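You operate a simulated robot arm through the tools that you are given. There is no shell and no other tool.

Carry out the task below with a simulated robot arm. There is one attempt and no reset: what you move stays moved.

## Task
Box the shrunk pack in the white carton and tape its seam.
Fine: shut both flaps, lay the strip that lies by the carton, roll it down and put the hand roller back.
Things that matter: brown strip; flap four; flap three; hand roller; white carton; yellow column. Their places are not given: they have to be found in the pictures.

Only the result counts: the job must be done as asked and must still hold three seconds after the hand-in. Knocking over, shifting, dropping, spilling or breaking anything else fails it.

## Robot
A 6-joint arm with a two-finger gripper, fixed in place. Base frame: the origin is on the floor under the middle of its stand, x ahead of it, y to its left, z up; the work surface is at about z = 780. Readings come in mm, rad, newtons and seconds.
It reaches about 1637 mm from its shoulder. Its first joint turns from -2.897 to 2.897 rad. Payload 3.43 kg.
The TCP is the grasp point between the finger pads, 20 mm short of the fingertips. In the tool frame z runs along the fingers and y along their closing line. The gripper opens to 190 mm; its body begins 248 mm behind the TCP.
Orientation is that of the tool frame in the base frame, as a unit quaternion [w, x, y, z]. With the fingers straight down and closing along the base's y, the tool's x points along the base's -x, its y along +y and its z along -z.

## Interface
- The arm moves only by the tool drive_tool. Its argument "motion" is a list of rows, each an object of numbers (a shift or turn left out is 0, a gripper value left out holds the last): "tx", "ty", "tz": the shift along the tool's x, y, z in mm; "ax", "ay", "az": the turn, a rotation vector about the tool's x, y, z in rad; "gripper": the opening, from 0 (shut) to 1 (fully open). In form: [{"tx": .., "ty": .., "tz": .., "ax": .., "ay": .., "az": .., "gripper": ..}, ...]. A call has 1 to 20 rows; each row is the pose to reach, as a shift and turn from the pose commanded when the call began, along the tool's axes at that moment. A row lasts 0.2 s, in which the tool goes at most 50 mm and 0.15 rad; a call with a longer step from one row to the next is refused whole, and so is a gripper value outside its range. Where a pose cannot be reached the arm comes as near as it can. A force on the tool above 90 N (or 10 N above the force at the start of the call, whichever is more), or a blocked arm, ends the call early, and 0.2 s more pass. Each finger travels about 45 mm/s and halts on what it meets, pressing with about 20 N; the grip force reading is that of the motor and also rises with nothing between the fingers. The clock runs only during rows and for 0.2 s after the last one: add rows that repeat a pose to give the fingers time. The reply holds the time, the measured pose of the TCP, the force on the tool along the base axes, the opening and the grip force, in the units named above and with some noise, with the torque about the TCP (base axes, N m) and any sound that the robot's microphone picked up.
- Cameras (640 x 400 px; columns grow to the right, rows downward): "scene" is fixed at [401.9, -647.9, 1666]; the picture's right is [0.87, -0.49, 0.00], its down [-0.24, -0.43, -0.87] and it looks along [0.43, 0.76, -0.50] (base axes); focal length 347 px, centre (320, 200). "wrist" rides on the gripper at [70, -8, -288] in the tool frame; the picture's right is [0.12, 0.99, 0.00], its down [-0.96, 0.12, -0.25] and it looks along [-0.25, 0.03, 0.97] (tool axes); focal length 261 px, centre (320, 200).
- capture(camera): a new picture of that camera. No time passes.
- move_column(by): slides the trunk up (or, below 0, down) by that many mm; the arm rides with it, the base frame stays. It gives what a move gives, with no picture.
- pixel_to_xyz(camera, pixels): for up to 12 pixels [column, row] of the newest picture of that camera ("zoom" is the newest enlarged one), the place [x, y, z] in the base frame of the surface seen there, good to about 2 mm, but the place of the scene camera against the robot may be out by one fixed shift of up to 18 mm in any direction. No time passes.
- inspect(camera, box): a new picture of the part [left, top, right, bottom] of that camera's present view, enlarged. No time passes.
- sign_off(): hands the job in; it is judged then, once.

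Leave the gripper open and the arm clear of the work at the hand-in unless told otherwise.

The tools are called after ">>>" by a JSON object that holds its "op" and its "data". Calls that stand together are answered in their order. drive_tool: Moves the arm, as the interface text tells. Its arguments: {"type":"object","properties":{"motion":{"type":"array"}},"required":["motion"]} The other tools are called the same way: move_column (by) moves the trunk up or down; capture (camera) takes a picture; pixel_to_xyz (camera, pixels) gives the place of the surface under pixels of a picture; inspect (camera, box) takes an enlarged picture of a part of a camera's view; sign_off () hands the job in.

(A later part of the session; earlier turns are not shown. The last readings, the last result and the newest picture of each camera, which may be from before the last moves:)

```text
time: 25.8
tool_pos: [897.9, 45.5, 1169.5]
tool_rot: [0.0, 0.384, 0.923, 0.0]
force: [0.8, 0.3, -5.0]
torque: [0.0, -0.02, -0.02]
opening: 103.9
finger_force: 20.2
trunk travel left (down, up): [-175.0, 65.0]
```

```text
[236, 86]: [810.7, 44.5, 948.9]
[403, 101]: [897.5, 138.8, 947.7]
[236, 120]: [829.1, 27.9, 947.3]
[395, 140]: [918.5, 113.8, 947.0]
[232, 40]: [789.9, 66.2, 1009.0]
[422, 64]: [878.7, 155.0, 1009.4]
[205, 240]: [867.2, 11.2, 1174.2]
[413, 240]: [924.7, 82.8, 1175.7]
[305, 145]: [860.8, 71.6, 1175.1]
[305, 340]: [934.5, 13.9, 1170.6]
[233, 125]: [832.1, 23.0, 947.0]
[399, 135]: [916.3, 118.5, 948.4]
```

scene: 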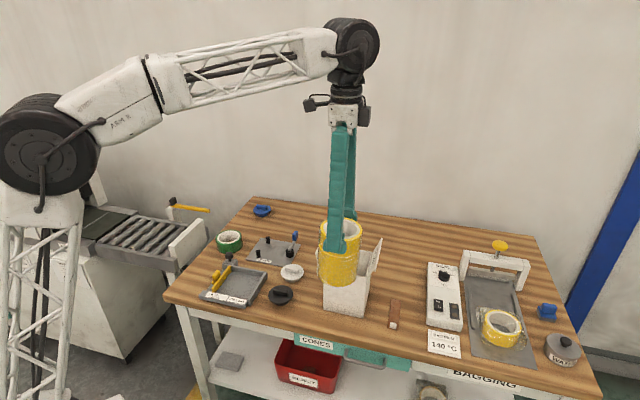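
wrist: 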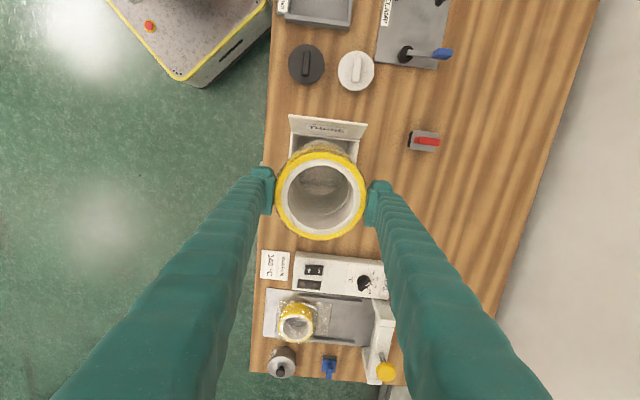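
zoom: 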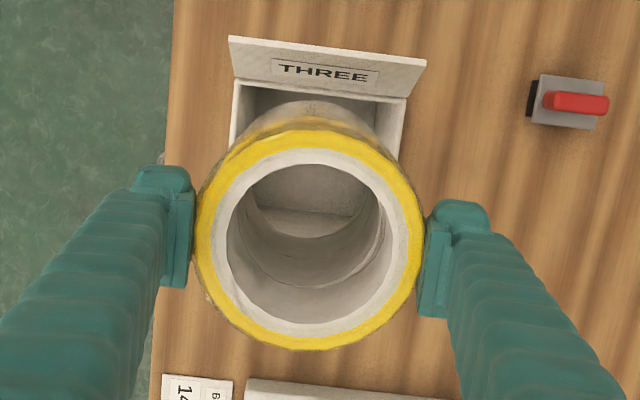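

The pack is within about 2 mm of the carton's centre (carton centre s≈668.5, t≈−600.7; pack ≈666.5, −602.5), so I'll correct by 1.8 mm both ways. Then I'll lower until the fingertips are just above the rim (TCP z≈969).

>>> {"op": "drive_tool", "data": {"motion": [{"tx": 1.8, "ty": 1.8, "tz": 8, "gripper": 0.0}, {"tx": 1.8, "ty": 1.8, "tz": 28}, {"tx": 1.8, "ty": 1.8, "tz": 53}, {"tx": 1.8, "ty": 1.8, "tz": 78}, {"tx": 1.8, "ty": 1.8, "tz": 103}, {"tx": 1.8, "ty": 1.8, "tz": 128}, {"tx": 1.8, "ty": 1.8, "tz": 150}, {"tx": 1.8, "ty": 1.8, "tz": 165}, {"tx": 1.8, "ty": 1.8, "tz": 175}, {"tx": 1.8, "ty": 1.8, "tz": 180}, {"tx": 1.8, "ty": 1.8, "tz": 180}]}}

>>> {"op": "capture", "data": {"camera": "wrist"}}

>>> {"op": "inspect", "data": {"camera": "scene", "box": [290, 200, 410, 330]}}

```text
time: 28.2
tool_pos: [897.4, 48.7, 990.3]
tool_rot: [0.0, 0.382, 0.924, 0.0]
force: [-0.2, 0.0, -6.1]
torque: [0.01, -0.03, 0.0]
opening: 103.9
finger_force: 20.3
trunk travel left (down, up): [-175.0, 65.0]
```

```text
taken
```

wrist: 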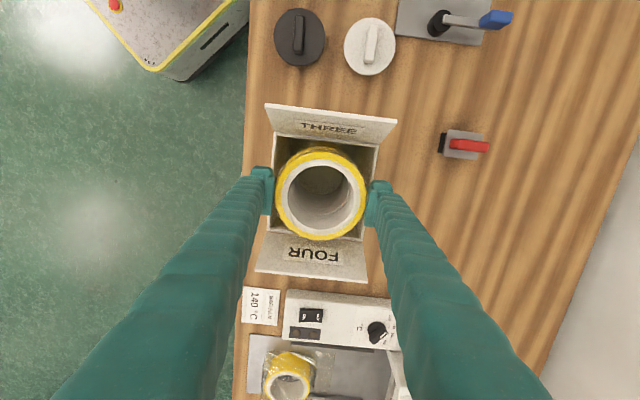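

```text
3.08 times, centred on (350, 265) of scene
```

zoom: 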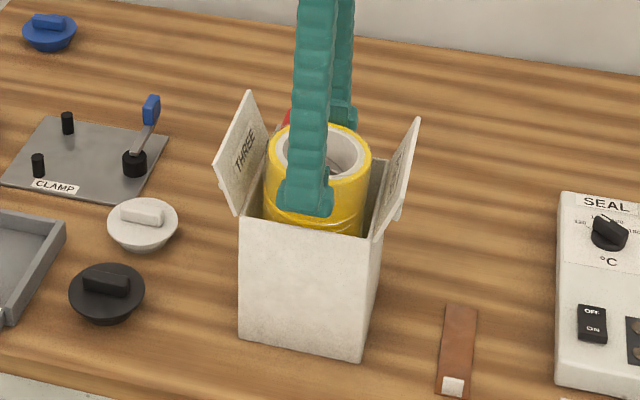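

The pack is inside the carton walls with no contact force. I'll go 19 mm lower in small steps so the fingertips are just over the rim.

>>> {"op": "drive_tool", "data": {"motion": [{"tz": 5, "gripper": 0.0}, {"tz": 10}, {"tz": 14}, {"tz": 17}, {"tz": 19}, {"tz": 20}, {"tz": 20}]}}

>>> {"op": "inspect", "data": {"camera": "scene", "box": [310, 225, 390, 295]}}

>>> {"op": "inspect", "data": {"camera": "wrist", "box": [230, 90, 410, 290]}}

```text
time: 29.8
tool_pos: [897.3, 48.0, 970.3]
tool_rot: [0.0, 0.382, 0.924, 0.001]
force: [0.1, -0.3, -4.1]
torque: [-0.03, -0.02, -0.02]
opening: 103.8
finger_force: 19.9
trunk travel left (down, up): [-175.0, 65.0]
```

```text
5.71 times, centred on (350, 260) of scene
```

zoom: 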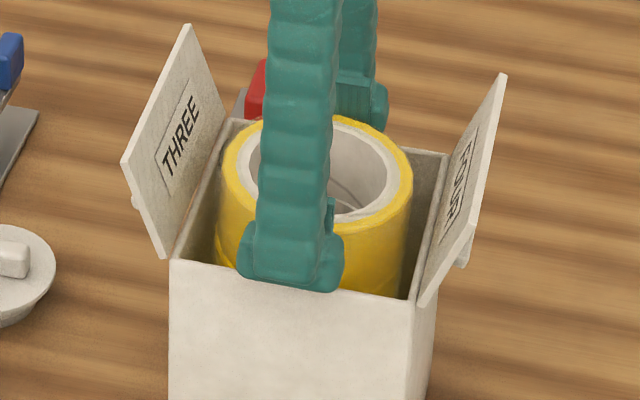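

```text
2.00 times, centred on (320, 190) of wrist
```

zoom: 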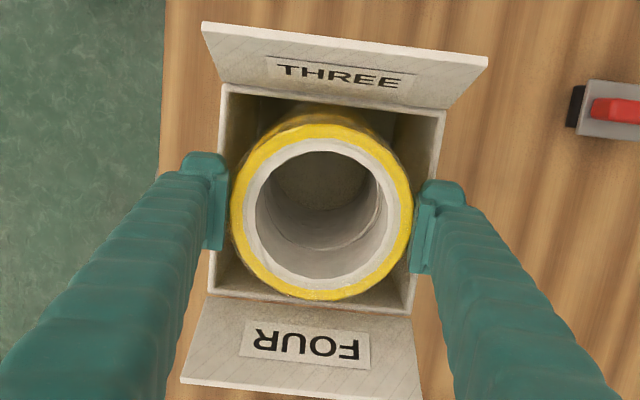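

The pack is centred and straight, the fingertips are just over the rim, and the remaining fall is about 45 mm inside snug walls. I'll open to release it.

>>> {"op": "drive_tool", "data": {"motion": [{"gripper": 0.7}, {"gripper": 0.7}, {"gripper": 0.7}, {"gripper": 0.7}, {"gripper": 0.7}]}}

>>> {"op": "inspect", "data": {"camera": "scene", "box": [290, 200, 410, 330]}}

>>> {"op": "inspect", "data": {"camera": "wrist", "box": [230, 90, 410, 290]}}

```text
time: 31.0
tool_pos: [896.8, 48.8, 970.3]
tool_rot: [0.0, 0.383, 0.924, 0.0]
force: [0.0, -0.7, 0.4]
torque: [-0.03, 0.03, -0.02]
opening: 133.1
finger_force: 0.2
trunk travel left (down, up): [-175.0, 65.0]
```

```text
3.08 times, centred on (350, 265) of scene
```

zoom: 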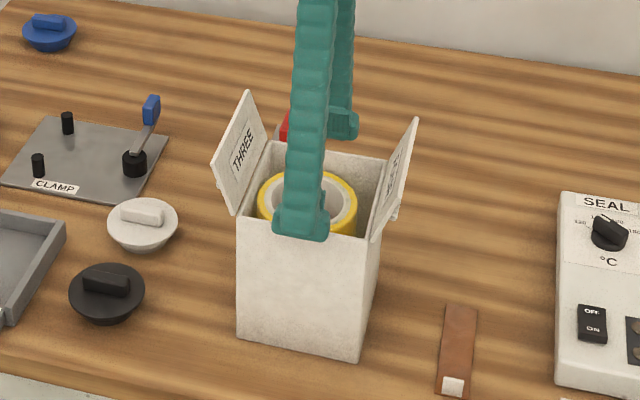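

```text
2.00 times, centred on (320, 190) of wrist
```

zoom: 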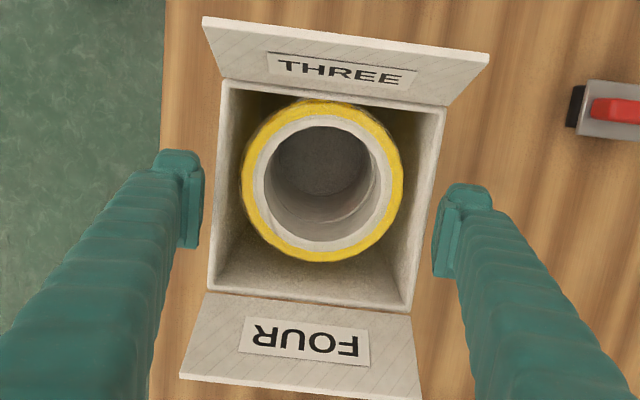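

The pack stands upright inside. I'll check its height, the rim and the flap geometry in this view.

>>> {"op": "pixel_to_xyz", "data": {"camera": "zoom", "pixels": [[250, 180], [396, 180], [320, 255], [330, 108], [222, 86], [444, 112], [210, 290], [408, 310], [205, 24], [486, 60], [183, 382], [419, 396]]}}

>>> {"op": "capture", "data": {"camera": "wrist"}}

```text
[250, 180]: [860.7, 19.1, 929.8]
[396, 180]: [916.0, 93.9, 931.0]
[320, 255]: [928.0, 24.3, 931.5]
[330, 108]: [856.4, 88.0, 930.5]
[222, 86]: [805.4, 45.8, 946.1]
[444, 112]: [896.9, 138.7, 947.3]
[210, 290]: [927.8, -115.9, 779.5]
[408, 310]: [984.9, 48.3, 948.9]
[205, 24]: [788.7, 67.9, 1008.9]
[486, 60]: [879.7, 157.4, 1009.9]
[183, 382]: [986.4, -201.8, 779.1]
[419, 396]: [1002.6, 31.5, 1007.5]
```

```text
taken
```

wrist: 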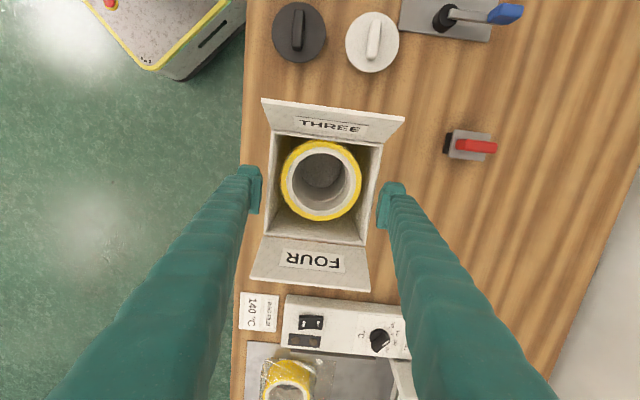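

The pack's top is at z≈930.5, below the rim at 948. Next is flap THREE: its tip is at t≈−510, z≈1009, leaning outward from a hinge at t≈−538. I'll raise, close the fingers and go over to the outside of flap THREE at height.

>>> {"op": "drive_tool", "data": {"motion": [{"tz": -35, "gripper": 0.7}, {"tz": -75, "gripper": 0.7}, {"tz": -115, "gripper": 0.7}, {"tz": -150, "gripper": 0.0}, {"tx": 36, "tz": -150, "gripper": 0.0}, {"tx": 72, "tz": -150}, {"tx": 108, "tz": -150}, {"tx": 145, "tz": -150}, {"tx": 145, "tz": -150}, {"tx": 145, "tz": -150}, {"tx": 145, "tz": -150}]}}

>>> {"op": "capture", "data": {"camera": "wrist"}}

>>> {"op": "inspect", "data": {"camera": "scene", "box": [270, 180, 410, 320]}}

```text
time: 33.4
tool_pos: [793.6, 151.6, 1118.1]
tool_rot: [0.0, 0.383, 0.924, 0.0]
force: [-0.1, -0.2, 0.1]
torque: [0.0, -0.02, -0.02]
opening: 0.0
finger_force: 19.8
trunk travel left (down, up): [-175.0, 65.0]
```

```text
taken
```

wrist: 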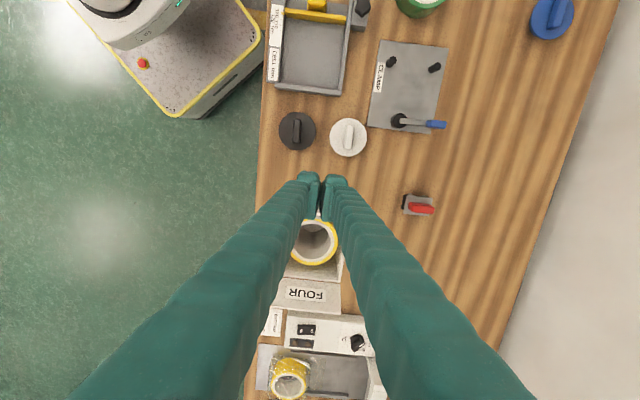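

```text
2.86 times, centred on (340, 250) of scene
```

zoom: 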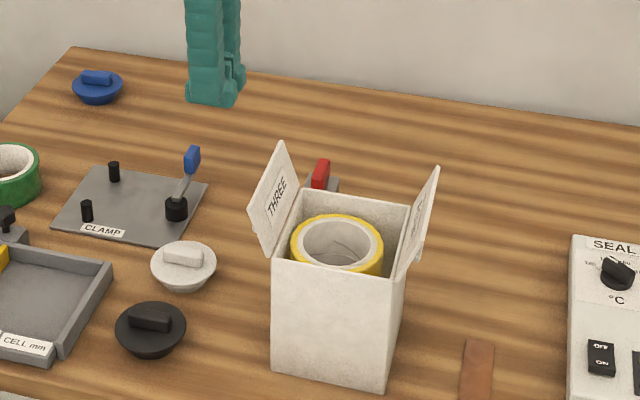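

Next I'll lower the closed fingertips to z≈983 outside flap THREE, then push inward past vertical in small steps.

>>> {"op": "drive_tool", "data": {"motion": [{"tz": 40}, {"tz": 80}, {"tz": 110}, {"tz": 116}, {"tz": 116, "tx": -12}, {"tz": 116, "tx": -24}, {"tz": 116, "tx": -36}, {"tz": 116, "tx": -44}, {"tz": 116, "tx": -52}, {"tz": 116, "tx": -60}, {"tz": 116, "tx": -68}, {"tz": 116, "tx": -76}, {"tz": 116, "tx": -84}, {"tz": 116, "tx": -88}, {"tz": 116, "tx": -88}]}}

>>> {"op": "inspect", "data": {"camera": "scene", "box": [270, 180, 410, 320]}}

```text
time: 36.6
tool_pos: [856.6, 88.4, 1004.3]
tool_rot: [0.0, 0.382, 0.924, 0.0]
force: [0.0, -0.3, 0.3]
torque: [-0.01, 0.0, 0.03]
opening: 0.1
finger_force: 19.2
trunk travel left (down, up): [-175.0, 65.0]
```

```text
2.86 times, centred on (340, 250) of scene
```

zoom: 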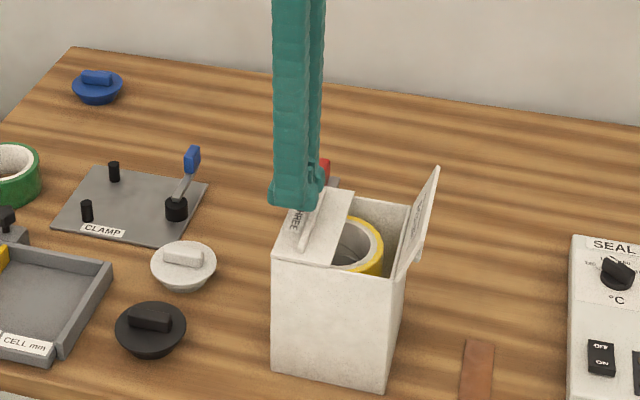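

Flap THREE has swung over and lies shut, with no force on the tool. Before going around flap FOUR, which is farther from the base, I'll raise the trunk 65 mm. That lifts the fingers clear and gives more reach at height.

>>> {"op": "move_column", "data": {"by": 65}}

>>> {"op": "inspect", "data": {"camera": "scene", "box": [290, 210, 410, 320]}}

>>> {"op": "capture", "data": {"camera": "wrist"}}

```text
time: 37.6
tool_pos: [856.3, 88.4, 1067.9]
tool_rot: [0.0, 0.383, 0.924, 0.0]
force: [-0.2, -0.1, -0.4]
torque: [0.0, 0.01, -0.02]
opening: 0.0
finger_force: 20.2
trunk travel left (down, up): [-240.0, 0.0]
```

```text
3.64 times, centred on (350, 265) of scene
```

zoom: 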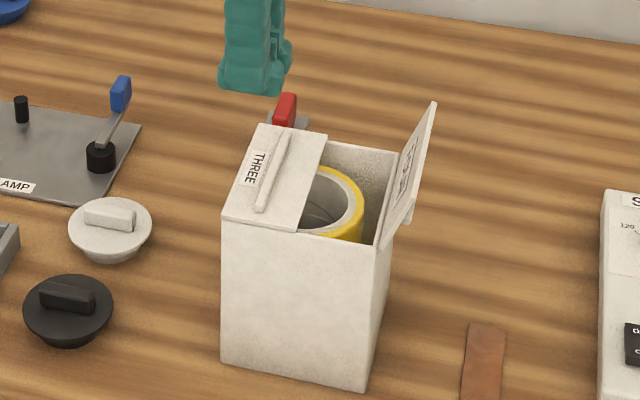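

```text
taken
```

wrist: 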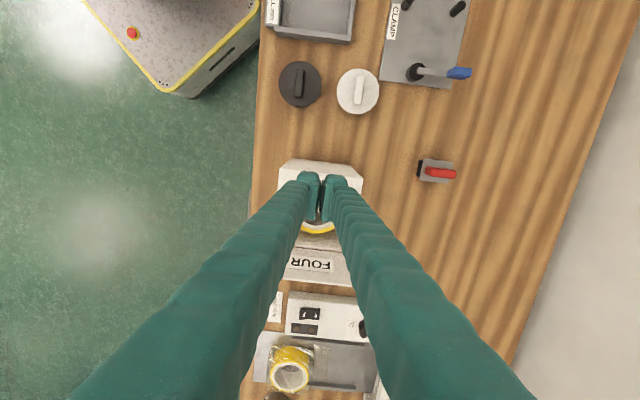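

Flap THREE is flat and shut, with a small rib on top. I'll travel over flap FOUR (tip z≈1010) with the fingertips at z≈1048 to its outer side.

>>> {"op": "drive_tool", "data": {"motion": [{"tx": -35}, {"tx": -70}, {"tx": -105}, {"tx": -140}, {"tx": -175}, {"tx": -200}, {"tx": -207}, {"tx": -207}]}}

>>> {"op": "inspect", "data": {"camera": "scene", "box": [290, 180, 430, 320]}}

>>> {"op": "capture", "data": {"camera": "wrist"}}

```text
time: 39.4
tool_pos: [1004.1, -58.1, 1069.9]
tool_rot: [-0.001, 0.382, 0.924, -0.001]
force: [-0.1, 0.3, -0.5]
torque: [-0.01, -0.01, 0.02]
opening: 0.2
finger_force: 19.8
trunk travel left (down, up): [-240.0, 0.0]
```

```text
2.86 times, centred on (360, 250) of scene
```

zoom: 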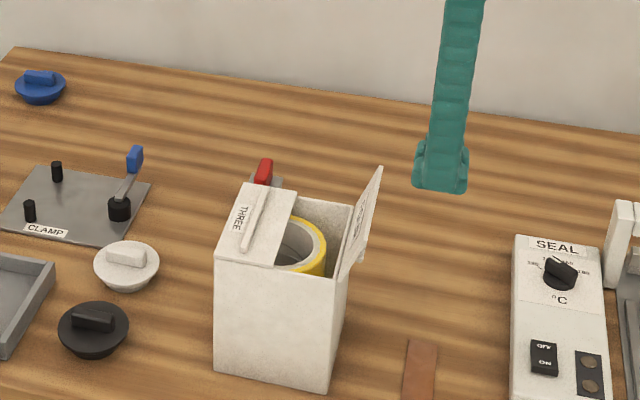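

```text
taken
```

wrist: 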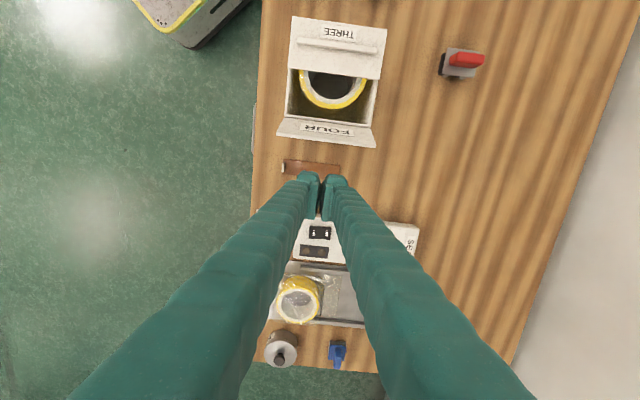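

This gives an excellent view of the brown strip at wrist (283–345,167) and the carton. I'll zoom here to measure them now.

>>> {"op": "inspect", "data": {"camera": "wrist", "box": [265, 140, 365, 190]}}

>>> {"op": "inspect", "data": {"camera": "wrist", "box": [265, 5, 405, 155]}}

```text
6.40 times, centred on (315, 165) of wrist
```

zoom: 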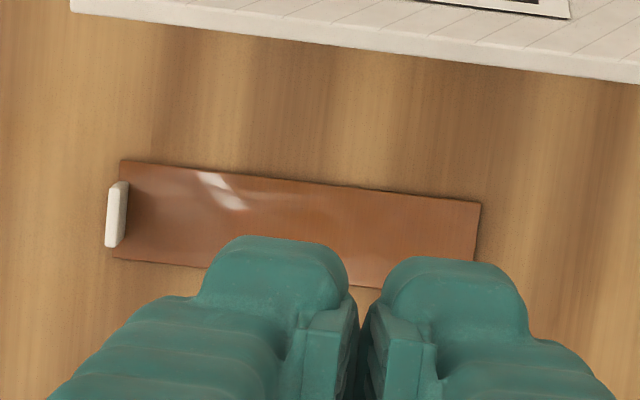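

```text
2.67 times, centred on (335, 80) of wrist
```

zoom: 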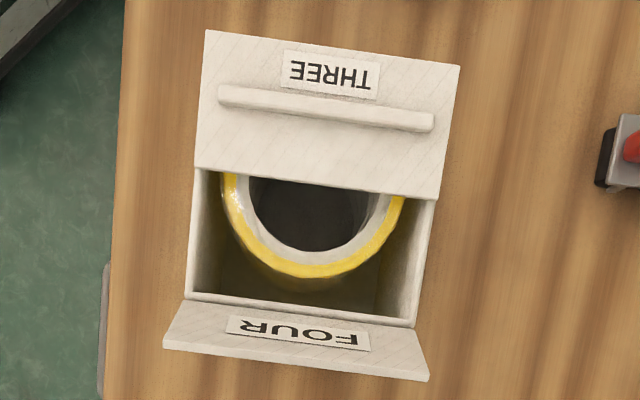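

I'll measure flap THREE's closed pose (edge, rib) and the rim in this zoom, then re-zoom the strip.

>>> {"op": "pixel_to_xyz", "data": {"camera": "zoom", "pixels": [[208, 33], [457, 68], [198, 165], [438, 197], [320, 180], [222, 95], [430, 123], [190, 290], [412, 325], [168, 345], [425, 378], [320, 270]]}}

>>> {"op": "inspect", "data": {"camera": "wrist", "box": [265, 140, 365, 190]}}

>>> {"op": "pixel_to_xyz", "data": {"camera": "zoom", "pixels": [[122, 163], [478, 207], [115, 255], [475, 262], [180, 262], [117, 185], [112, 243], [121, 183], [107, 243], [300, 220], [125, 240], [380, 280]]}}

```text
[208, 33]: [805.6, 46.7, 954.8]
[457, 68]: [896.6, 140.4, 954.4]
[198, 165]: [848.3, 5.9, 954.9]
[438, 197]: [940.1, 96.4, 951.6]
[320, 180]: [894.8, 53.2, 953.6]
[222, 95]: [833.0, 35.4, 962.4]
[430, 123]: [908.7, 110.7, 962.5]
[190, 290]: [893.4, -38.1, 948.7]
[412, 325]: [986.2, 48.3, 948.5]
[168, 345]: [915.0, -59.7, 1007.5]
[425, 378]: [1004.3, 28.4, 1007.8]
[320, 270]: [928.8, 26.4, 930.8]
```

```text
6.40 times, centred on (315, 165) of wrist
```

zoom: 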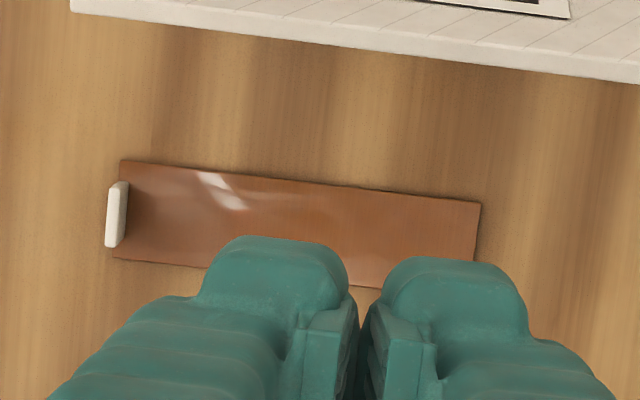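

```text
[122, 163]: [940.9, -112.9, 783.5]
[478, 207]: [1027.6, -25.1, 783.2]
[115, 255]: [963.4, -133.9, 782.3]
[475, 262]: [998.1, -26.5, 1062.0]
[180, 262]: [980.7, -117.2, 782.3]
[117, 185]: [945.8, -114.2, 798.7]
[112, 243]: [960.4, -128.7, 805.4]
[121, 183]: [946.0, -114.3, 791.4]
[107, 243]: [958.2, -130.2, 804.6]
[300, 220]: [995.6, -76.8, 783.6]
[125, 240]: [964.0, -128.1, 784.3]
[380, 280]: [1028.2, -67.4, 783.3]
```

Flap THREE's top is at z≈954 and its edge lies at t≈−596, with a rib 8 mm high at t≈−564. The strip is 123×31 mm, parallel to the seam, centred at (995.5, −79.5), and its white tab at s≈588 stands up to z≈805. Now I'll shut flap FOUR the same way: lower outside it, then push inward.

>>> {"op": "drive_tool", "data": {"motion": [{"tz": 30}, {"tz": 60}, {"tz": 66}, {"tz": 66, "tx": 12}, {"tz": 66, "tx": 24}, {"tz": 66, "tx": 36}, {"tz": 66, "tx": 45}, {"tz": 66, "tx": 53}, {"tz": 66, "tx": 61}, {"tz": 66, "tx": 69}, {"tz": 66, "tx": 77}, {"tz": 66, "tx": 85}, {"tz": 66, "tx": 92}, {"tz": 66, "tx": 92}]}}

>>> {"op": "inspect", "data": {"camera": "scene", "box": [290, 180, 430, 320]}}

```text
time: 42.4
tool_pos: [938.6, 6.2, 1002.3]
tool_rot: [0.0, 0.383, 0.924, -0.001]
force: [0.3, -0.7, -0.5]
torque: [0.02, 0.0, -0.03]
opening: 0.3
finger_force: 20.3
trunk travel left (down, up): [-240.0, 0.0]
```

```text
2.86 times, centred on (360, 250) of scene
```

zoom: 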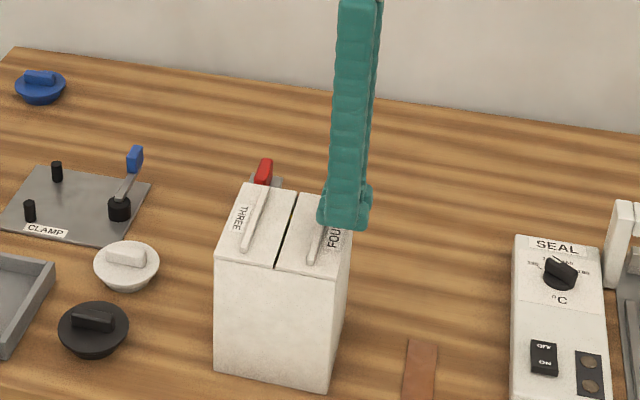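

Both flaps are shut with a thin seam between them. I'll go back up the way I came to the good viewing pose and measure the seam.

>>> {"op": "drive_tool", "data": {"motion": [{"tz": -25}, {"tz": -55}, {"tz": -66, "tx": -20}, {"tz": -66, "tx": -55}, {"tz": -66, "tx": -85}, {"tz": -66, "tx": -92}, {"tz": -66, "tx": -92}]}}

>>> {"op": "inspect", "data": {"camera": "wrist", "box": [265, 5, 405, 155]}}

>>> {"op": "pixel_to_xyz", "data": {"camera": "zoom", "pixels": [[208, 33], [457, 68], [200, 160], [440, 190], [198, 185], [436, 215], [320, 165], [320, 195], [190, 285], [412, 320], [205, 240], [415, 270]]}}

```text
time: 44.0
tool_pos: [1002.5, -57.8, 1069.0]
tool_rot: [0.0, 0.383, 0.924, 0.0]
force: [0.6, 0.4, -0.1]
torque: [0.0, 0.0, 0.0]
opening: 0.1
finger_force: 20.2
trunk travel left (down, up): [-240.0, 0.0]
```

```text
2.67 times, centred on (335, 80) of wrist
```

zoom: 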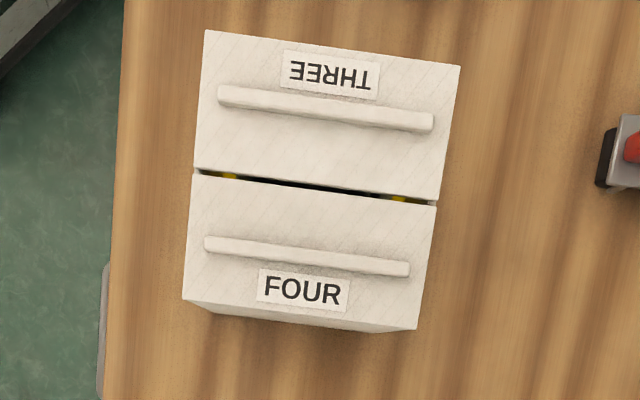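

```text
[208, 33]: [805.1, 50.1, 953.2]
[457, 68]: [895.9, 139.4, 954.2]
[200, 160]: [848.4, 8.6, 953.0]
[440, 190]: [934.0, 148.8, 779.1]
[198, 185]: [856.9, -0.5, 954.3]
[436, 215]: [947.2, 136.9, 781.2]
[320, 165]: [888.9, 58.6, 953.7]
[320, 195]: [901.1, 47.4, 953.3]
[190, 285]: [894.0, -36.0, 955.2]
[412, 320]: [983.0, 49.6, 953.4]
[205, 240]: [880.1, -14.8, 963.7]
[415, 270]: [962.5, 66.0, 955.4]
```

Both flaps are at z≈953.7 and the seam is straight along s. Next I'll move above the strip's white tab at about (953, −121.5) with a partly open gripper and look closely.

>>> {"op": "drive_tool", "data": {"motion": [{"tx": -3, "ty": -27, "gripper": 0.32}, {"tx": -6, "ty": -54, "gripper": 0.32}, {"tx": -9.5, "ty": -80.3, "tz": 20, "gripper": 0.32}, {"tx": -9.5, "ty": -80.3, "tz": 60}, {"tx": -9.5, "ty": -80.3, "tz": 100}, {"tx": -9.5, "ty": -80.3, "tz": 120}, {"tx": -9.5, "ty": -80.3, "tz": 120}]}}

>>> {"op": "capture", "data": {"camera": "wrist"}}

>>> {"op": "inspect", "data": {"camera": "wrist", "box": [270, 120, 390, 220]}}

```text
time: 45.6
tool_pos: [951.1, -123.3, 948.2]
tool_rot: [-0.001, 0.383, 0.924, 0.0]
force: [0.1, 0.4, -0.9]
torque: [0.0, 0.03, 0.02]
opening: 60.4
finger_force: 0.1
trunk travel left (down, up): [-240.0, 0.0]
```

```text
taken
```

wrist: 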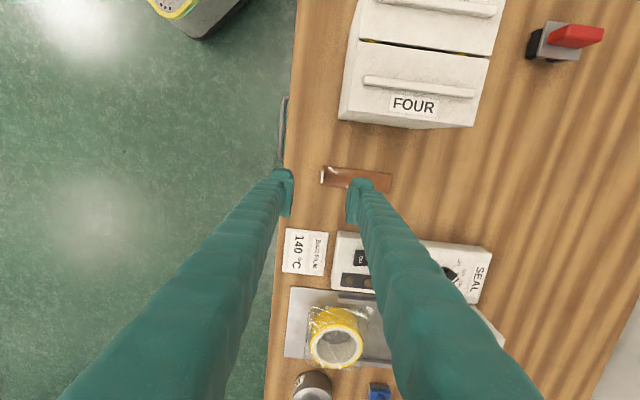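

```text
4.00 times, centred on (330, 170) of wrist
```

zoom: 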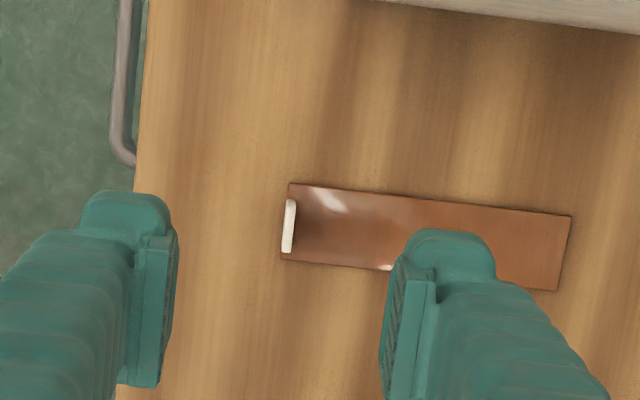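

I can see the tab at zoom (289,227) between the fingers. The table edge and a handle rail are at the left, so I'll measure all of these.

>>> {"op": "pixel_to_xyz", "data": {"camera": "zoom", "pixels": [[290, 202], [287, 250], [294, 204], [291, 250], [284, 225], [289, 185], [282, 260], [568, 216], [556, 288], [140, 160], [128, 150], [122, 60]]}}

>>> {"op": "inspect", "data": {"camera": "wrist", "box": [305, 155, 345, 185]}}

```text
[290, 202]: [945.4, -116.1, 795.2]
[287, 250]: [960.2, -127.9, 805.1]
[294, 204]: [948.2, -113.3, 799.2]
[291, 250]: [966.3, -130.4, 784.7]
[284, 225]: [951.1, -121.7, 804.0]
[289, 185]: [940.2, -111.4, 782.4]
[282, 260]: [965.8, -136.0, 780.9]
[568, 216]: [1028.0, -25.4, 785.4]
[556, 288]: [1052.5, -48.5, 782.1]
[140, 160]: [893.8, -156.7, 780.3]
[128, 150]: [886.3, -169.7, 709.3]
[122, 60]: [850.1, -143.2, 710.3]
```

```text
13.33 times, centred on (325, 170) of wrist
```

zoom: 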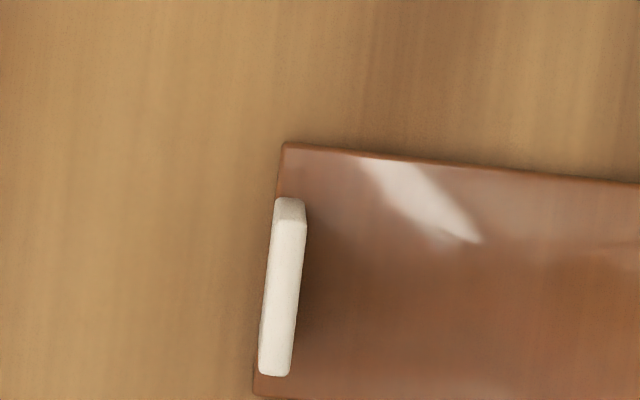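

>>> {"op": "pixel_to_xyz", "data": {"camera": "zoom", "pixels": [[280, 230], [301, 232], [265, 360], [287, 365], [283, 295], [290, 210], [275, 290], [296, 290], [315, 290], [262, 392], [285, 147], [400, 250]]}}

```text
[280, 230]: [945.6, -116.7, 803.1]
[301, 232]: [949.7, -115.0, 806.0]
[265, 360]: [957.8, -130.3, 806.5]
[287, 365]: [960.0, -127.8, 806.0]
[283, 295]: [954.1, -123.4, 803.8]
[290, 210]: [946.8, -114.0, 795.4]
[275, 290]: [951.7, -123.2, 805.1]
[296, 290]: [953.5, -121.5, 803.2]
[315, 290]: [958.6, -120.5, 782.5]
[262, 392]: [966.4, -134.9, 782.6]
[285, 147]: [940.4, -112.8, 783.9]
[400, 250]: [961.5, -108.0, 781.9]
```

The tab's top centre is about (953.3, −122.5, 805); it is roughly 5 mm thick along the closing direction and 20 mm long. I'll narrow the gripper and descend part way to TCP z≈840, then check alignment.

>>> {"op": "drive_tool", "data": {"motion": [{"tz": 30, "gripper": 0.25}, {"tz": 60, "gripper": 0.25}, {"tz": 90}, {"tz": 108}, {"tz": 108}]}}

>>> {"op": "inspect", "data": {"camera": "wrist", "box": [270, 140, 370, 220]}}

>>> {"op": "inspect", "data": {"camera": "scene", "box": [340, 240, 440, 340]}}

```text
time: 46.8
tool_pos: [951.8, -122.1, 839.5]
tool_rot: [0.0, 0.382, 0.924, 0.0]
force: [0.5, 0.0, -0.8]
torque: [-0.03, 0.0, 0.0]
opening: 47.1
finger_force: 0.0
trunk travel left (down, up): [-240.0, 0.0]
```

```text
5.00 times, centred on (320, 180) of wrist
```

zoom: 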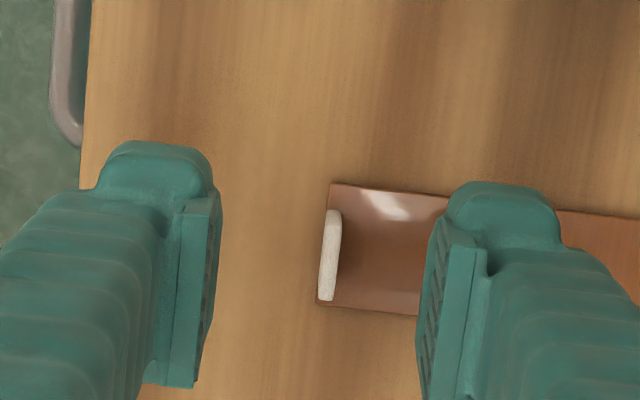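

```text
4.00 times, centred on (390, 290) of scene
```

zoom: 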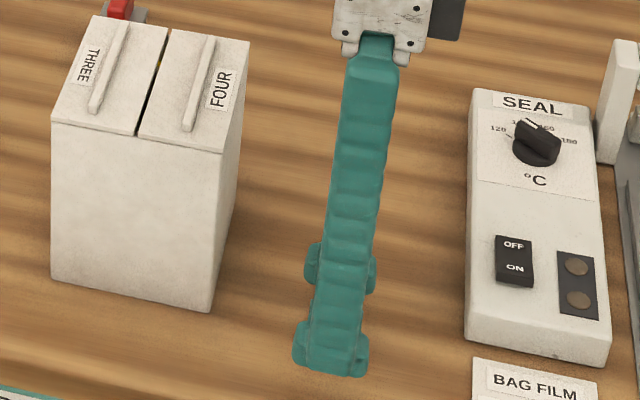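

The tab sits midway between the pads. I'll query the tab's top again from this closer view.

>>> {"op": "pixel_to_xyz", "data": {"camera": "zoom", "pixels": [[328, 215], [339, 215], [321, 295], [334, 296], [329, 255], [213, 280], [428, 300], [380, 260], [260, 300]]}}

```text
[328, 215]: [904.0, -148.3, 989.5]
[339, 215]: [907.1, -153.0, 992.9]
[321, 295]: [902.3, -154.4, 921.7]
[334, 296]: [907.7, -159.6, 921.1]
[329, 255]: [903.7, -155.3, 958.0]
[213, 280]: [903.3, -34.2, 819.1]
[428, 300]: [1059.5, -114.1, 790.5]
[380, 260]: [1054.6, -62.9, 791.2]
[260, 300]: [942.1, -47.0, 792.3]
```

That used the scene zoom, which was the newest. I'll redo the wrist zoom and query it.

>>> {"op": "inspect", "data": {"camera": "wrist", "box": [270, 140, 370, 220]}}

>>> {"op": "pixel_to_xyz", "data": {"camera": "zoom", "pixels": [[328, 215], [339, 215], [321, 295], [334, 296], [329, 255], [213, 280], [428, 300], [380, 260], [260, 300]]}}

```text
5.00 times, centred on (320, 180) of wrist
```

zoom: 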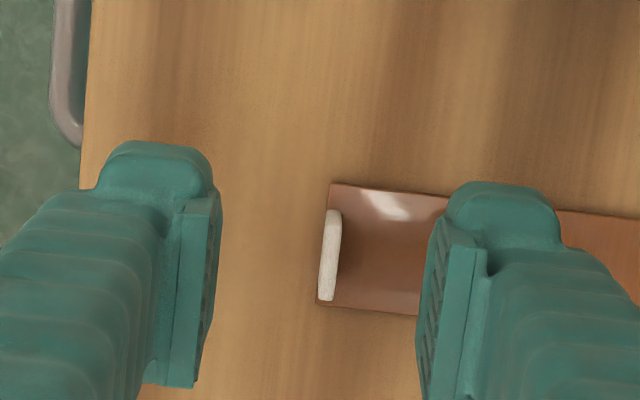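

```text
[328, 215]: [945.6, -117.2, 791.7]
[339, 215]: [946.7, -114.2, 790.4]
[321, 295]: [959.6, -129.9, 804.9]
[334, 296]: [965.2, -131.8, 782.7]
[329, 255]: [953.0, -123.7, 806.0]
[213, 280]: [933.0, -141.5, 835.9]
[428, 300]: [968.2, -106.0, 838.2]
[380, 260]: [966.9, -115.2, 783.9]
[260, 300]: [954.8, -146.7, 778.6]
```

It's aligned to within about 1–2 mm. I'll descend 33 mm to TCP z≈807, so the tips stay about 3 mm above the strip, then close on the tab.

>>> {"op": "drive_tool", "data": {"motion": [{"tz": 12, "gripper": 0.25}, {"tz": 24}, {"tz": 30}, {"tz": 33}, {"tz": 33}]}}

>>> {"op": "inspect", "data": {"camera": "wrist", "box": [270, 140, 370, 220]}}

```text
time: 48.0
tool_pos: [954.6, -119.8, 807.4]
tool_rot: [0.0, 0.383, 0.924, 0.0]
force: [0.5, 0.6, 0.5]
torque: [0.02, -0.01, -0.01]
opening: 47.6
finger_force: 0.0
trunk travel left (down, up): [-240.0, 0.0]
```

```text
5.00 times, centred on (320, 180) of wrist
```

zoom: 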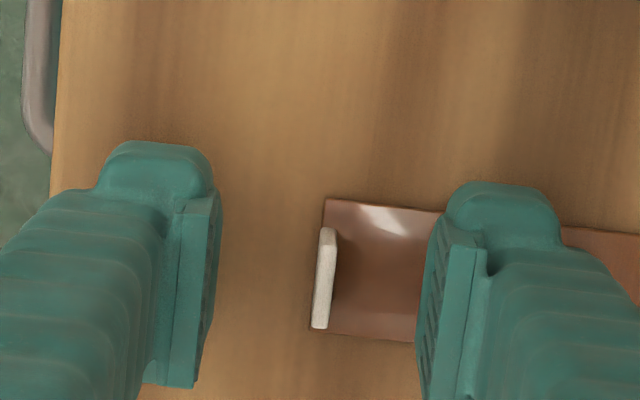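

The tab is centred between the pads at zoom (324,278). I'll close on it.

>>> {"op": "drive_tool", "data": {"motion": [{"gripper": 0.0}, {"gripper": 0.0}, {"gripper": 0.0}, {"gripper": 0.0}, {"gripper": 0.0}]}}

>>> {"op": "inspect", "data": {"camera": "wrist", "box": [270, 140, 370, 220]}}

>>> {"op": "inspect", "data": {"camera": "scene", "box": [340, 240, 440, 340]}}

```text
time: 49.2
tool_pos: [953.3, -122.0, 807.2]
tool_rot: [0.0, 0.382, 0.924, 0.0]
force: [0.8, 0.4, 0.6]
torque: [-0.01, 0.02, 0.01]
opening: 6.1
finger_force: 19.9
trunk travel left (down, up): [-240.0, 0.0]
```

```text
5.00 times, centred on (320, 180) of wrist
```

zoom: 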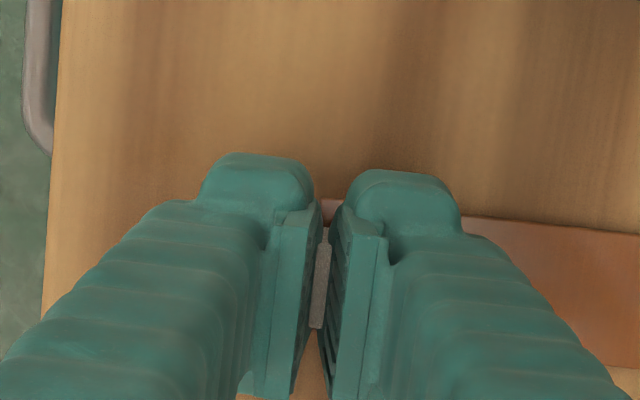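

```text
4.00 times, centred on (390, 290) of scene
```

zoom: 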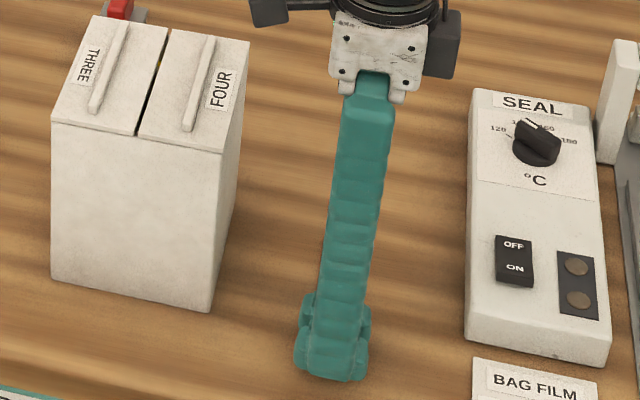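

It's holding the tab at 6.1 mm. I'll lift slowly by 40 mm and check that the strip comes along.

>>> {"op": "drive_tool", "data": {"motion": [{"tz": -3, "gripper": 0.0}, {"tz": -8}, {"tz": -14}, {"tz": -22}, {"tz": -30}, {"tz": -37}, {"tz": -40}, {"tz": -40}]}}

>>> {"op": "inspect", "data": {"camera": "scene", "box": [340, 220, 440, 340]}}

>>> {"op": "capture", "data": {"camera": "wrist"}}

```text
time: 51.0
tool_pos: [953.4, -120.9, 848.8]
tool_rot: [0.0, 0.382, 0.924, 0.0]
force: [0.7, 1.3, 0.1]
torque: [-0.01, 0.02, -0.01]
opening: 5.9
finger_force: 19.8
trunk travel left (down, up): [-240.0, 0.0]
```

```text
3.33 times, centred on (390, 280) of scene
```

zoom: 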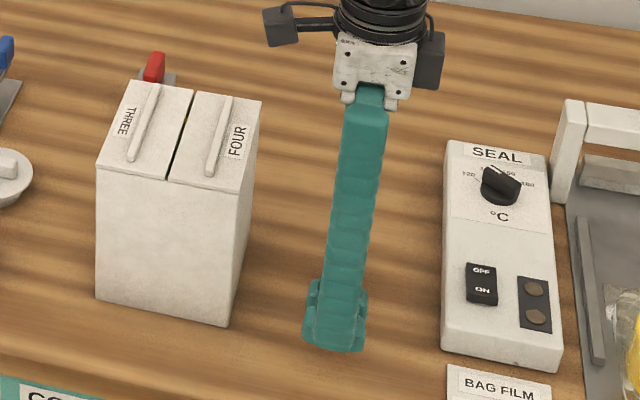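

```text
taken
```

wrist: 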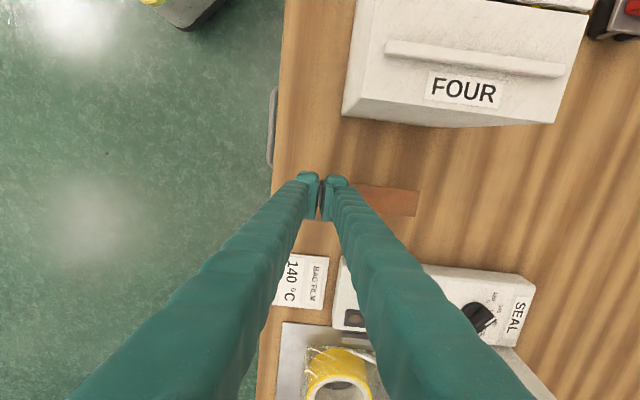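

I'll check whether the strip at wrist (400,200) has risen.

>>> {"op": "pixel_to_xyz", "data": {"camera": "wrist", "pixels": [[415, 194], [410, 212], [380, 192], [360, 187], [370, 205], [395, 205], [450, 200]]}}

>>> {"op": "inspect", "data": {"camera": "wrist", "box": [300, 160, 430, 230]}}

```text
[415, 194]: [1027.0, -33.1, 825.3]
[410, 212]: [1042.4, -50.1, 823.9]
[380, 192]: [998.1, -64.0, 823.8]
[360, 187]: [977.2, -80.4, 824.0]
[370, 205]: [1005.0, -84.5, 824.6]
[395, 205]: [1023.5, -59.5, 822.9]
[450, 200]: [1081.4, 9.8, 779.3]
```

```text
4.92 times, centred on (365, 195) of wrist
```

zoom: 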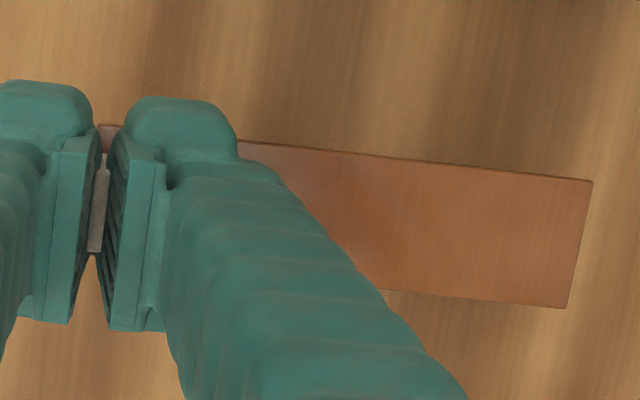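

The strip is lifted level at z≈824. I'll measure its far corners and edges to know its pose relative to the tool.

>>> {"op": "pixel_to_xyz", "data": {"camera": "zoom", "pixels": [[588, 184], [565, 303], [104, 128], [300, 152], [450, 168], [400, 290], [480, 298], [578, 240], [500, 174], [350, 158]]}}

```text
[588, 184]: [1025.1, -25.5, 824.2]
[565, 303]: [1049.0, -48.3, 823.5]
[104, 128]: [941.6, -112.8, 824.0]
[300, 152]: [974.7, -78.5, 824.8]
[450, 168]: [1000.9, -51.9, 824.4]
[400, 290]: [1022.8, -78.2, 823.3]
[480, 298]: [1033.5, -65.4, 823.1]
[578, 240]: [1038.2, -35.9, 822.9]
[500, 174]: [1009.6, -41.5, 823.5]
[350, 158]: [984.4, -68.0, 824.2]
```

The strip is gripped straight: its centre is at s≈647 (58 mm ahead of the TCP), t≈−760.5, and its top is 24 mm below the TCP. The target is strip centre at s≈668.5, t≈−599, so TCP at about (854.8, 8.6). I'll lift to z≈1050 first.

>>> {"op": "drive_tool", "data": {"motion": [{"tz": -10, "gripper": 0.0}, {"tz": -35}, {"tz": -65}, {"tz": -95}, {"tz": -125}, {"tz": -155}, {"tz": -180}, {"tz": -197}, {"tz": -203}, {"tz": -203}]}}

```text
time: 53.2
tool_pos: [952.4, -121.9, 1050.3]
tool_rot: [0.0, 0.383, 0.924, 0.0]
force: [0.5, -0.1, -0.1]
torque: [0.0, 0.02, 0.0]
opening: 6.1
finger_force: 20.2
trunk travel left (down, up): [-240.0, 0.0]
```

Next I'll move across over the seam: +161.5 mm along t and +21.9 mm along s.

>>> {"op": "drive_tool", "data": {"motion": [{"tx": 10, "ty": 1.4, "gripper": 0.0}, {"tx": 35, "ty": 4.7}, {"tx": 65, "ty": 8.8}, {"tx": 95, "ty": 12.9}, {"tx": 122, "ty": 16.5}, {"tx": 145, "ty": 19.7}, {"tx": 157, "ty": 21.3}, {"tx": 161.5, "ty": 21.9}, {"tx": 161.5, "ty": 21.9}]}}

>>> {"op": "capture", "data": {"camera": "wrist"}}

>>> {"op": "inspect", "data": {"camera": "wrist", "box": [260, 130, 420, 250]}}

```text
time: 55.2
tool_pos: [854.3, 7.0, 1050.9]
tool_rot: [0.0, 0.383, 0.924, -0.001]
force: [0.4, 0.3, -0.7]
torque: [-0.03, 0.05, -0.03]
opening: 6.0
finger_force: 20.4
trunk travel left (down, up): [-240.0, 0.0]
```

```text
taken
```

wrist: 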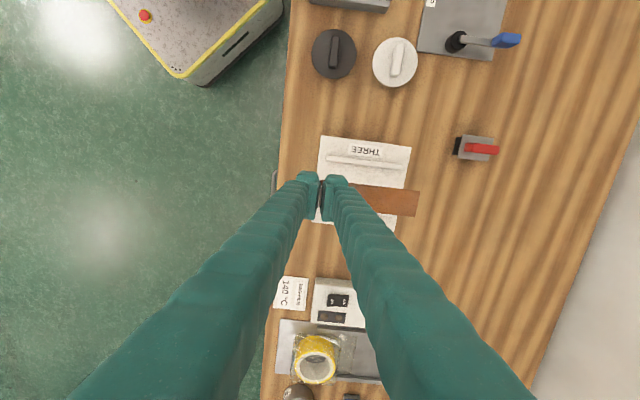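

```text
3.33 times, centred on (340, 190) of wrist
```

zoom: 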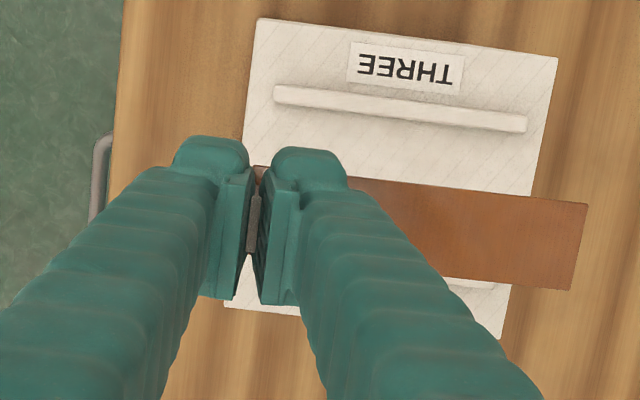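

>>> {"op": "pixel_to_xyz", "data": {"camera": "zoom", "pixels": [[584, 207], [568, 286], [355, 181], [450, 191], [500, 280], [470, 276], [540, 198], [262, 22], [554, 60], [280, 93], [524, 122], [530, 190]]}}

```text
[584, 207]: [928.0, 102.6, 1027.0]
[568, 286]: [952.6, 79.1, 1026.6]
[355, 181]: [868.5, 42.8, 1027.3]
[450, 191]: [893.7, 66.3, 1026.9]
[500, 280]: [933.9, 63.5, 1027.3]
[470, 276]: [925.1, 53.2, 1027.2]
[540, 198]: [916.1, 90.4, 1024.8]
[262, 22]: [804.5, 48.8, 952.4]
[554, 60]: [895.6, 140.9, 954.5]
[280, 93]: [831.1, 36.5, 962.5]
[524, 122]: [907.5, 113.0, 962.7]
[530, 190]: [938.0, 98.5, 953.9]
```

The strip is centred at s≈668.3, t≈−600.3, against a seam at t≈−599. I'll shift +1 mm in t and lower about 66 mm, stopping just above the flaps.

>>> {"op": "drive_tool", "data": {"motion": [{"tx": 1.0, "tz": 8, "gripper": 0.0}, {"tx": 1.0, "tz": 22}, {"tx": 1.0, "tz": 36}, {"tx": 1.0, "tz": 48}, {"tx": 1.0, "tz": 57}, {"tx": 1.0, "tz": 63}, {"tx": 1.0, "tz": 66}, {"tx": 1.0, "tz": 66}]}}

>>> {"op": "inspect", "data": {"camera": "scene", "box": [300, 210, 400, 300]}}

>>> {"op": "inspect", "data": {"camera": "wrist", "box": [260, 130, 420, 250]}}

```text
time: 57.0
tool_pos: [853.8, 8.9, 984.8]
tool_rot: [0.0, 0.383, 0.924, 0.0]
force: [-0.4, 0.3, -0.3]
torque: [0.02, -0.04, -0.02]
opening: 6.1
finger_force: 19.8
trunk travel left (down, up): [-240.0, 0.0]
```

```text
4.44 times, centred on (350, 255) of scene
```

zoom: 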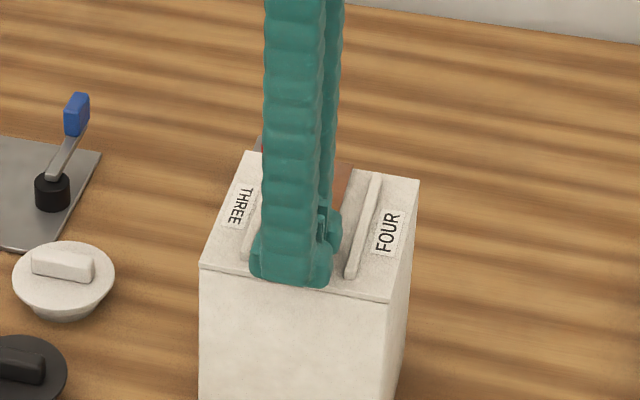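

```text
3.33 times, centred on (340, 190) of wrist
```

zoom: 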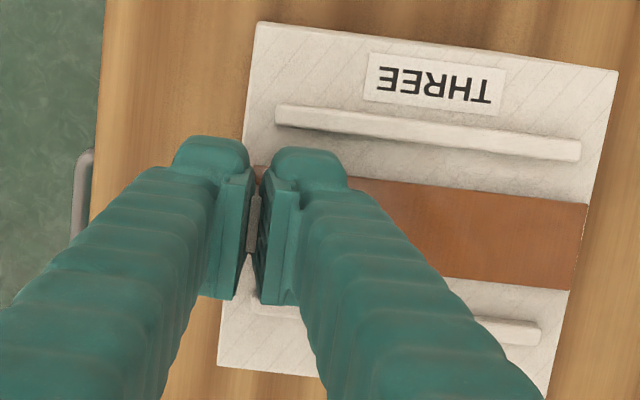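

It's well centred between the ribs. I'll lower the last few millimetres in 1 mm steps while reading the force.

>>> {"op": "drive_tool", "data": {"motion": [{"tz": 1, "gripper": 0.0}, {"tz": 2}, {"tz": 3}, {"tz": 3.5}, {"tz": 3.5}]}}

>>> {"op": "inspect", "data": {"camera": "wrist", "box": [260, 130, 420, 250]}}

>>> {"op": "pixel_to_xyz", "data": {"camera": "zoom", "pixels": [[584, 207], [568, 286], [400, 190], [500, 200], [520, 280], [450, 180], [580, 175], [520, 300], [262, 27], [612, 72], [575, 150], [535, 335]]}}

```text
time: 58.2
tool_pos: [855.3, 9.9, 980.3]
tool_rot: [0.0, 0.383, 0.924, 0.0]
force: [-0.7, 0.2, -0.5]
torque: [-0.02, -0.04, -0.03]
opening: 5.8
finger_force: 20.2
trunk travel left (down, up): [-240.0, 0.0]
```

```text
3.33 times, centred on (340, 190) of wrist
```

zoom: 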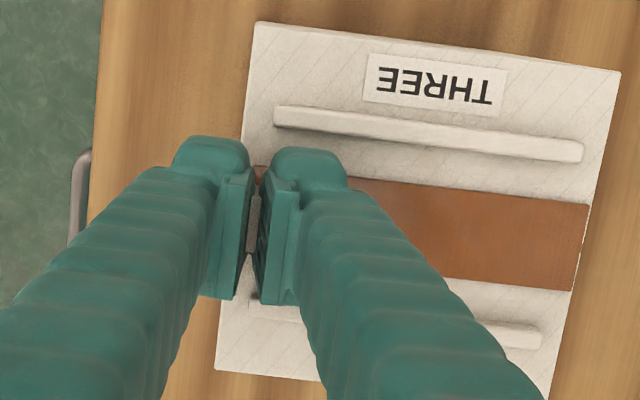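

```text
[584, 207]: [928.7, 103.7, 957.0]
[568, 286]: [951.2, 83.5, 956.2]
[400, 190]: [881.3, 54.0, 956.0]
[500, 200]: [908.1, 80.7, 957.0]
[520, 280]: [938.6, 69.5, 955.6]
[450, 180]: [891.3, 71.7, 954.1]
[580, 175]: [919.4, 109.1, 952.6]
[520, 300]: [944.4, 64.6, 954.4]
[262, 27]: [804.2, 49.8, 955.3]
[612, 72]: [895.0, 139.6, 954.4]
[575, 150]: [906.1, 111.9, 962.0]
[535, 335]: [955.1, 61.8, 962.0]
```

The strip top reads z≈956.5 against flaps at 954, so it's almost touching. I'll go down in half-millimetre steps until contact.

>>> {"op": "drive_tool", "data": {"motion": [{"tz": 0.5, "gripper": 0.0}, {"tz": 1.0}, {"tz": 1.5}, {"tz": 1.5}]}}

```text
time: 59.2
tool_pos: [853.4, 10.3, 981.7]
tool_rot: [0.001, 0.383, 0.924, 0.001]
force: [-0.5, 0.8, 10.1]
torque: [0.03, -0.01, -0.02]
opening: 6.2
finger_force: 20.2
trunk travel left (down, up): [-240.0, 0.0]
```

Contact: 10 N upward, so the strip is resting on the flaps. I'll ease off by 0.7 mm and open the fingers enough to free the tab.

>>> {"op": "drive_tool", "data": {"motion": [{"tz": -0.7, "gripper": 0.0}, {"tz": -0.7, "gripper": 0.1}, {"tz": -0.7, "gripper": 0.15}, {"tz": -0.7, "gripper": 0.2}, {"tz": -0.7, "gripper": 0.2}]}}

>>> {"op": "inspect", "data": {"camera": "wrist", "box": [260, 130, 420, 250]}}

```text
time: 60.4
tool_pos: [854.5, 9.2, 980.1]
tool_rot: [0.0, 0.382, 0.924, 0.0]
force: [-0.2, 0.1, 0.1]
torque: [0.0, 0.03, 0.02]
opening: 37.9
finger_force: 0.0
trunk travel left (down, up): [-240.0, 0.0]
```

```text
3.33 times, centred on (340, 190) of wrist
```

zoom: 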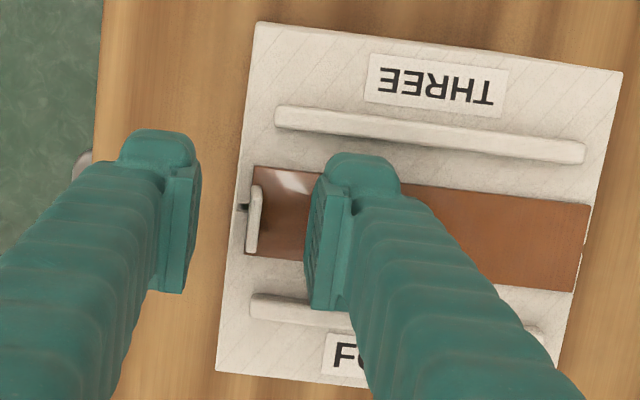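

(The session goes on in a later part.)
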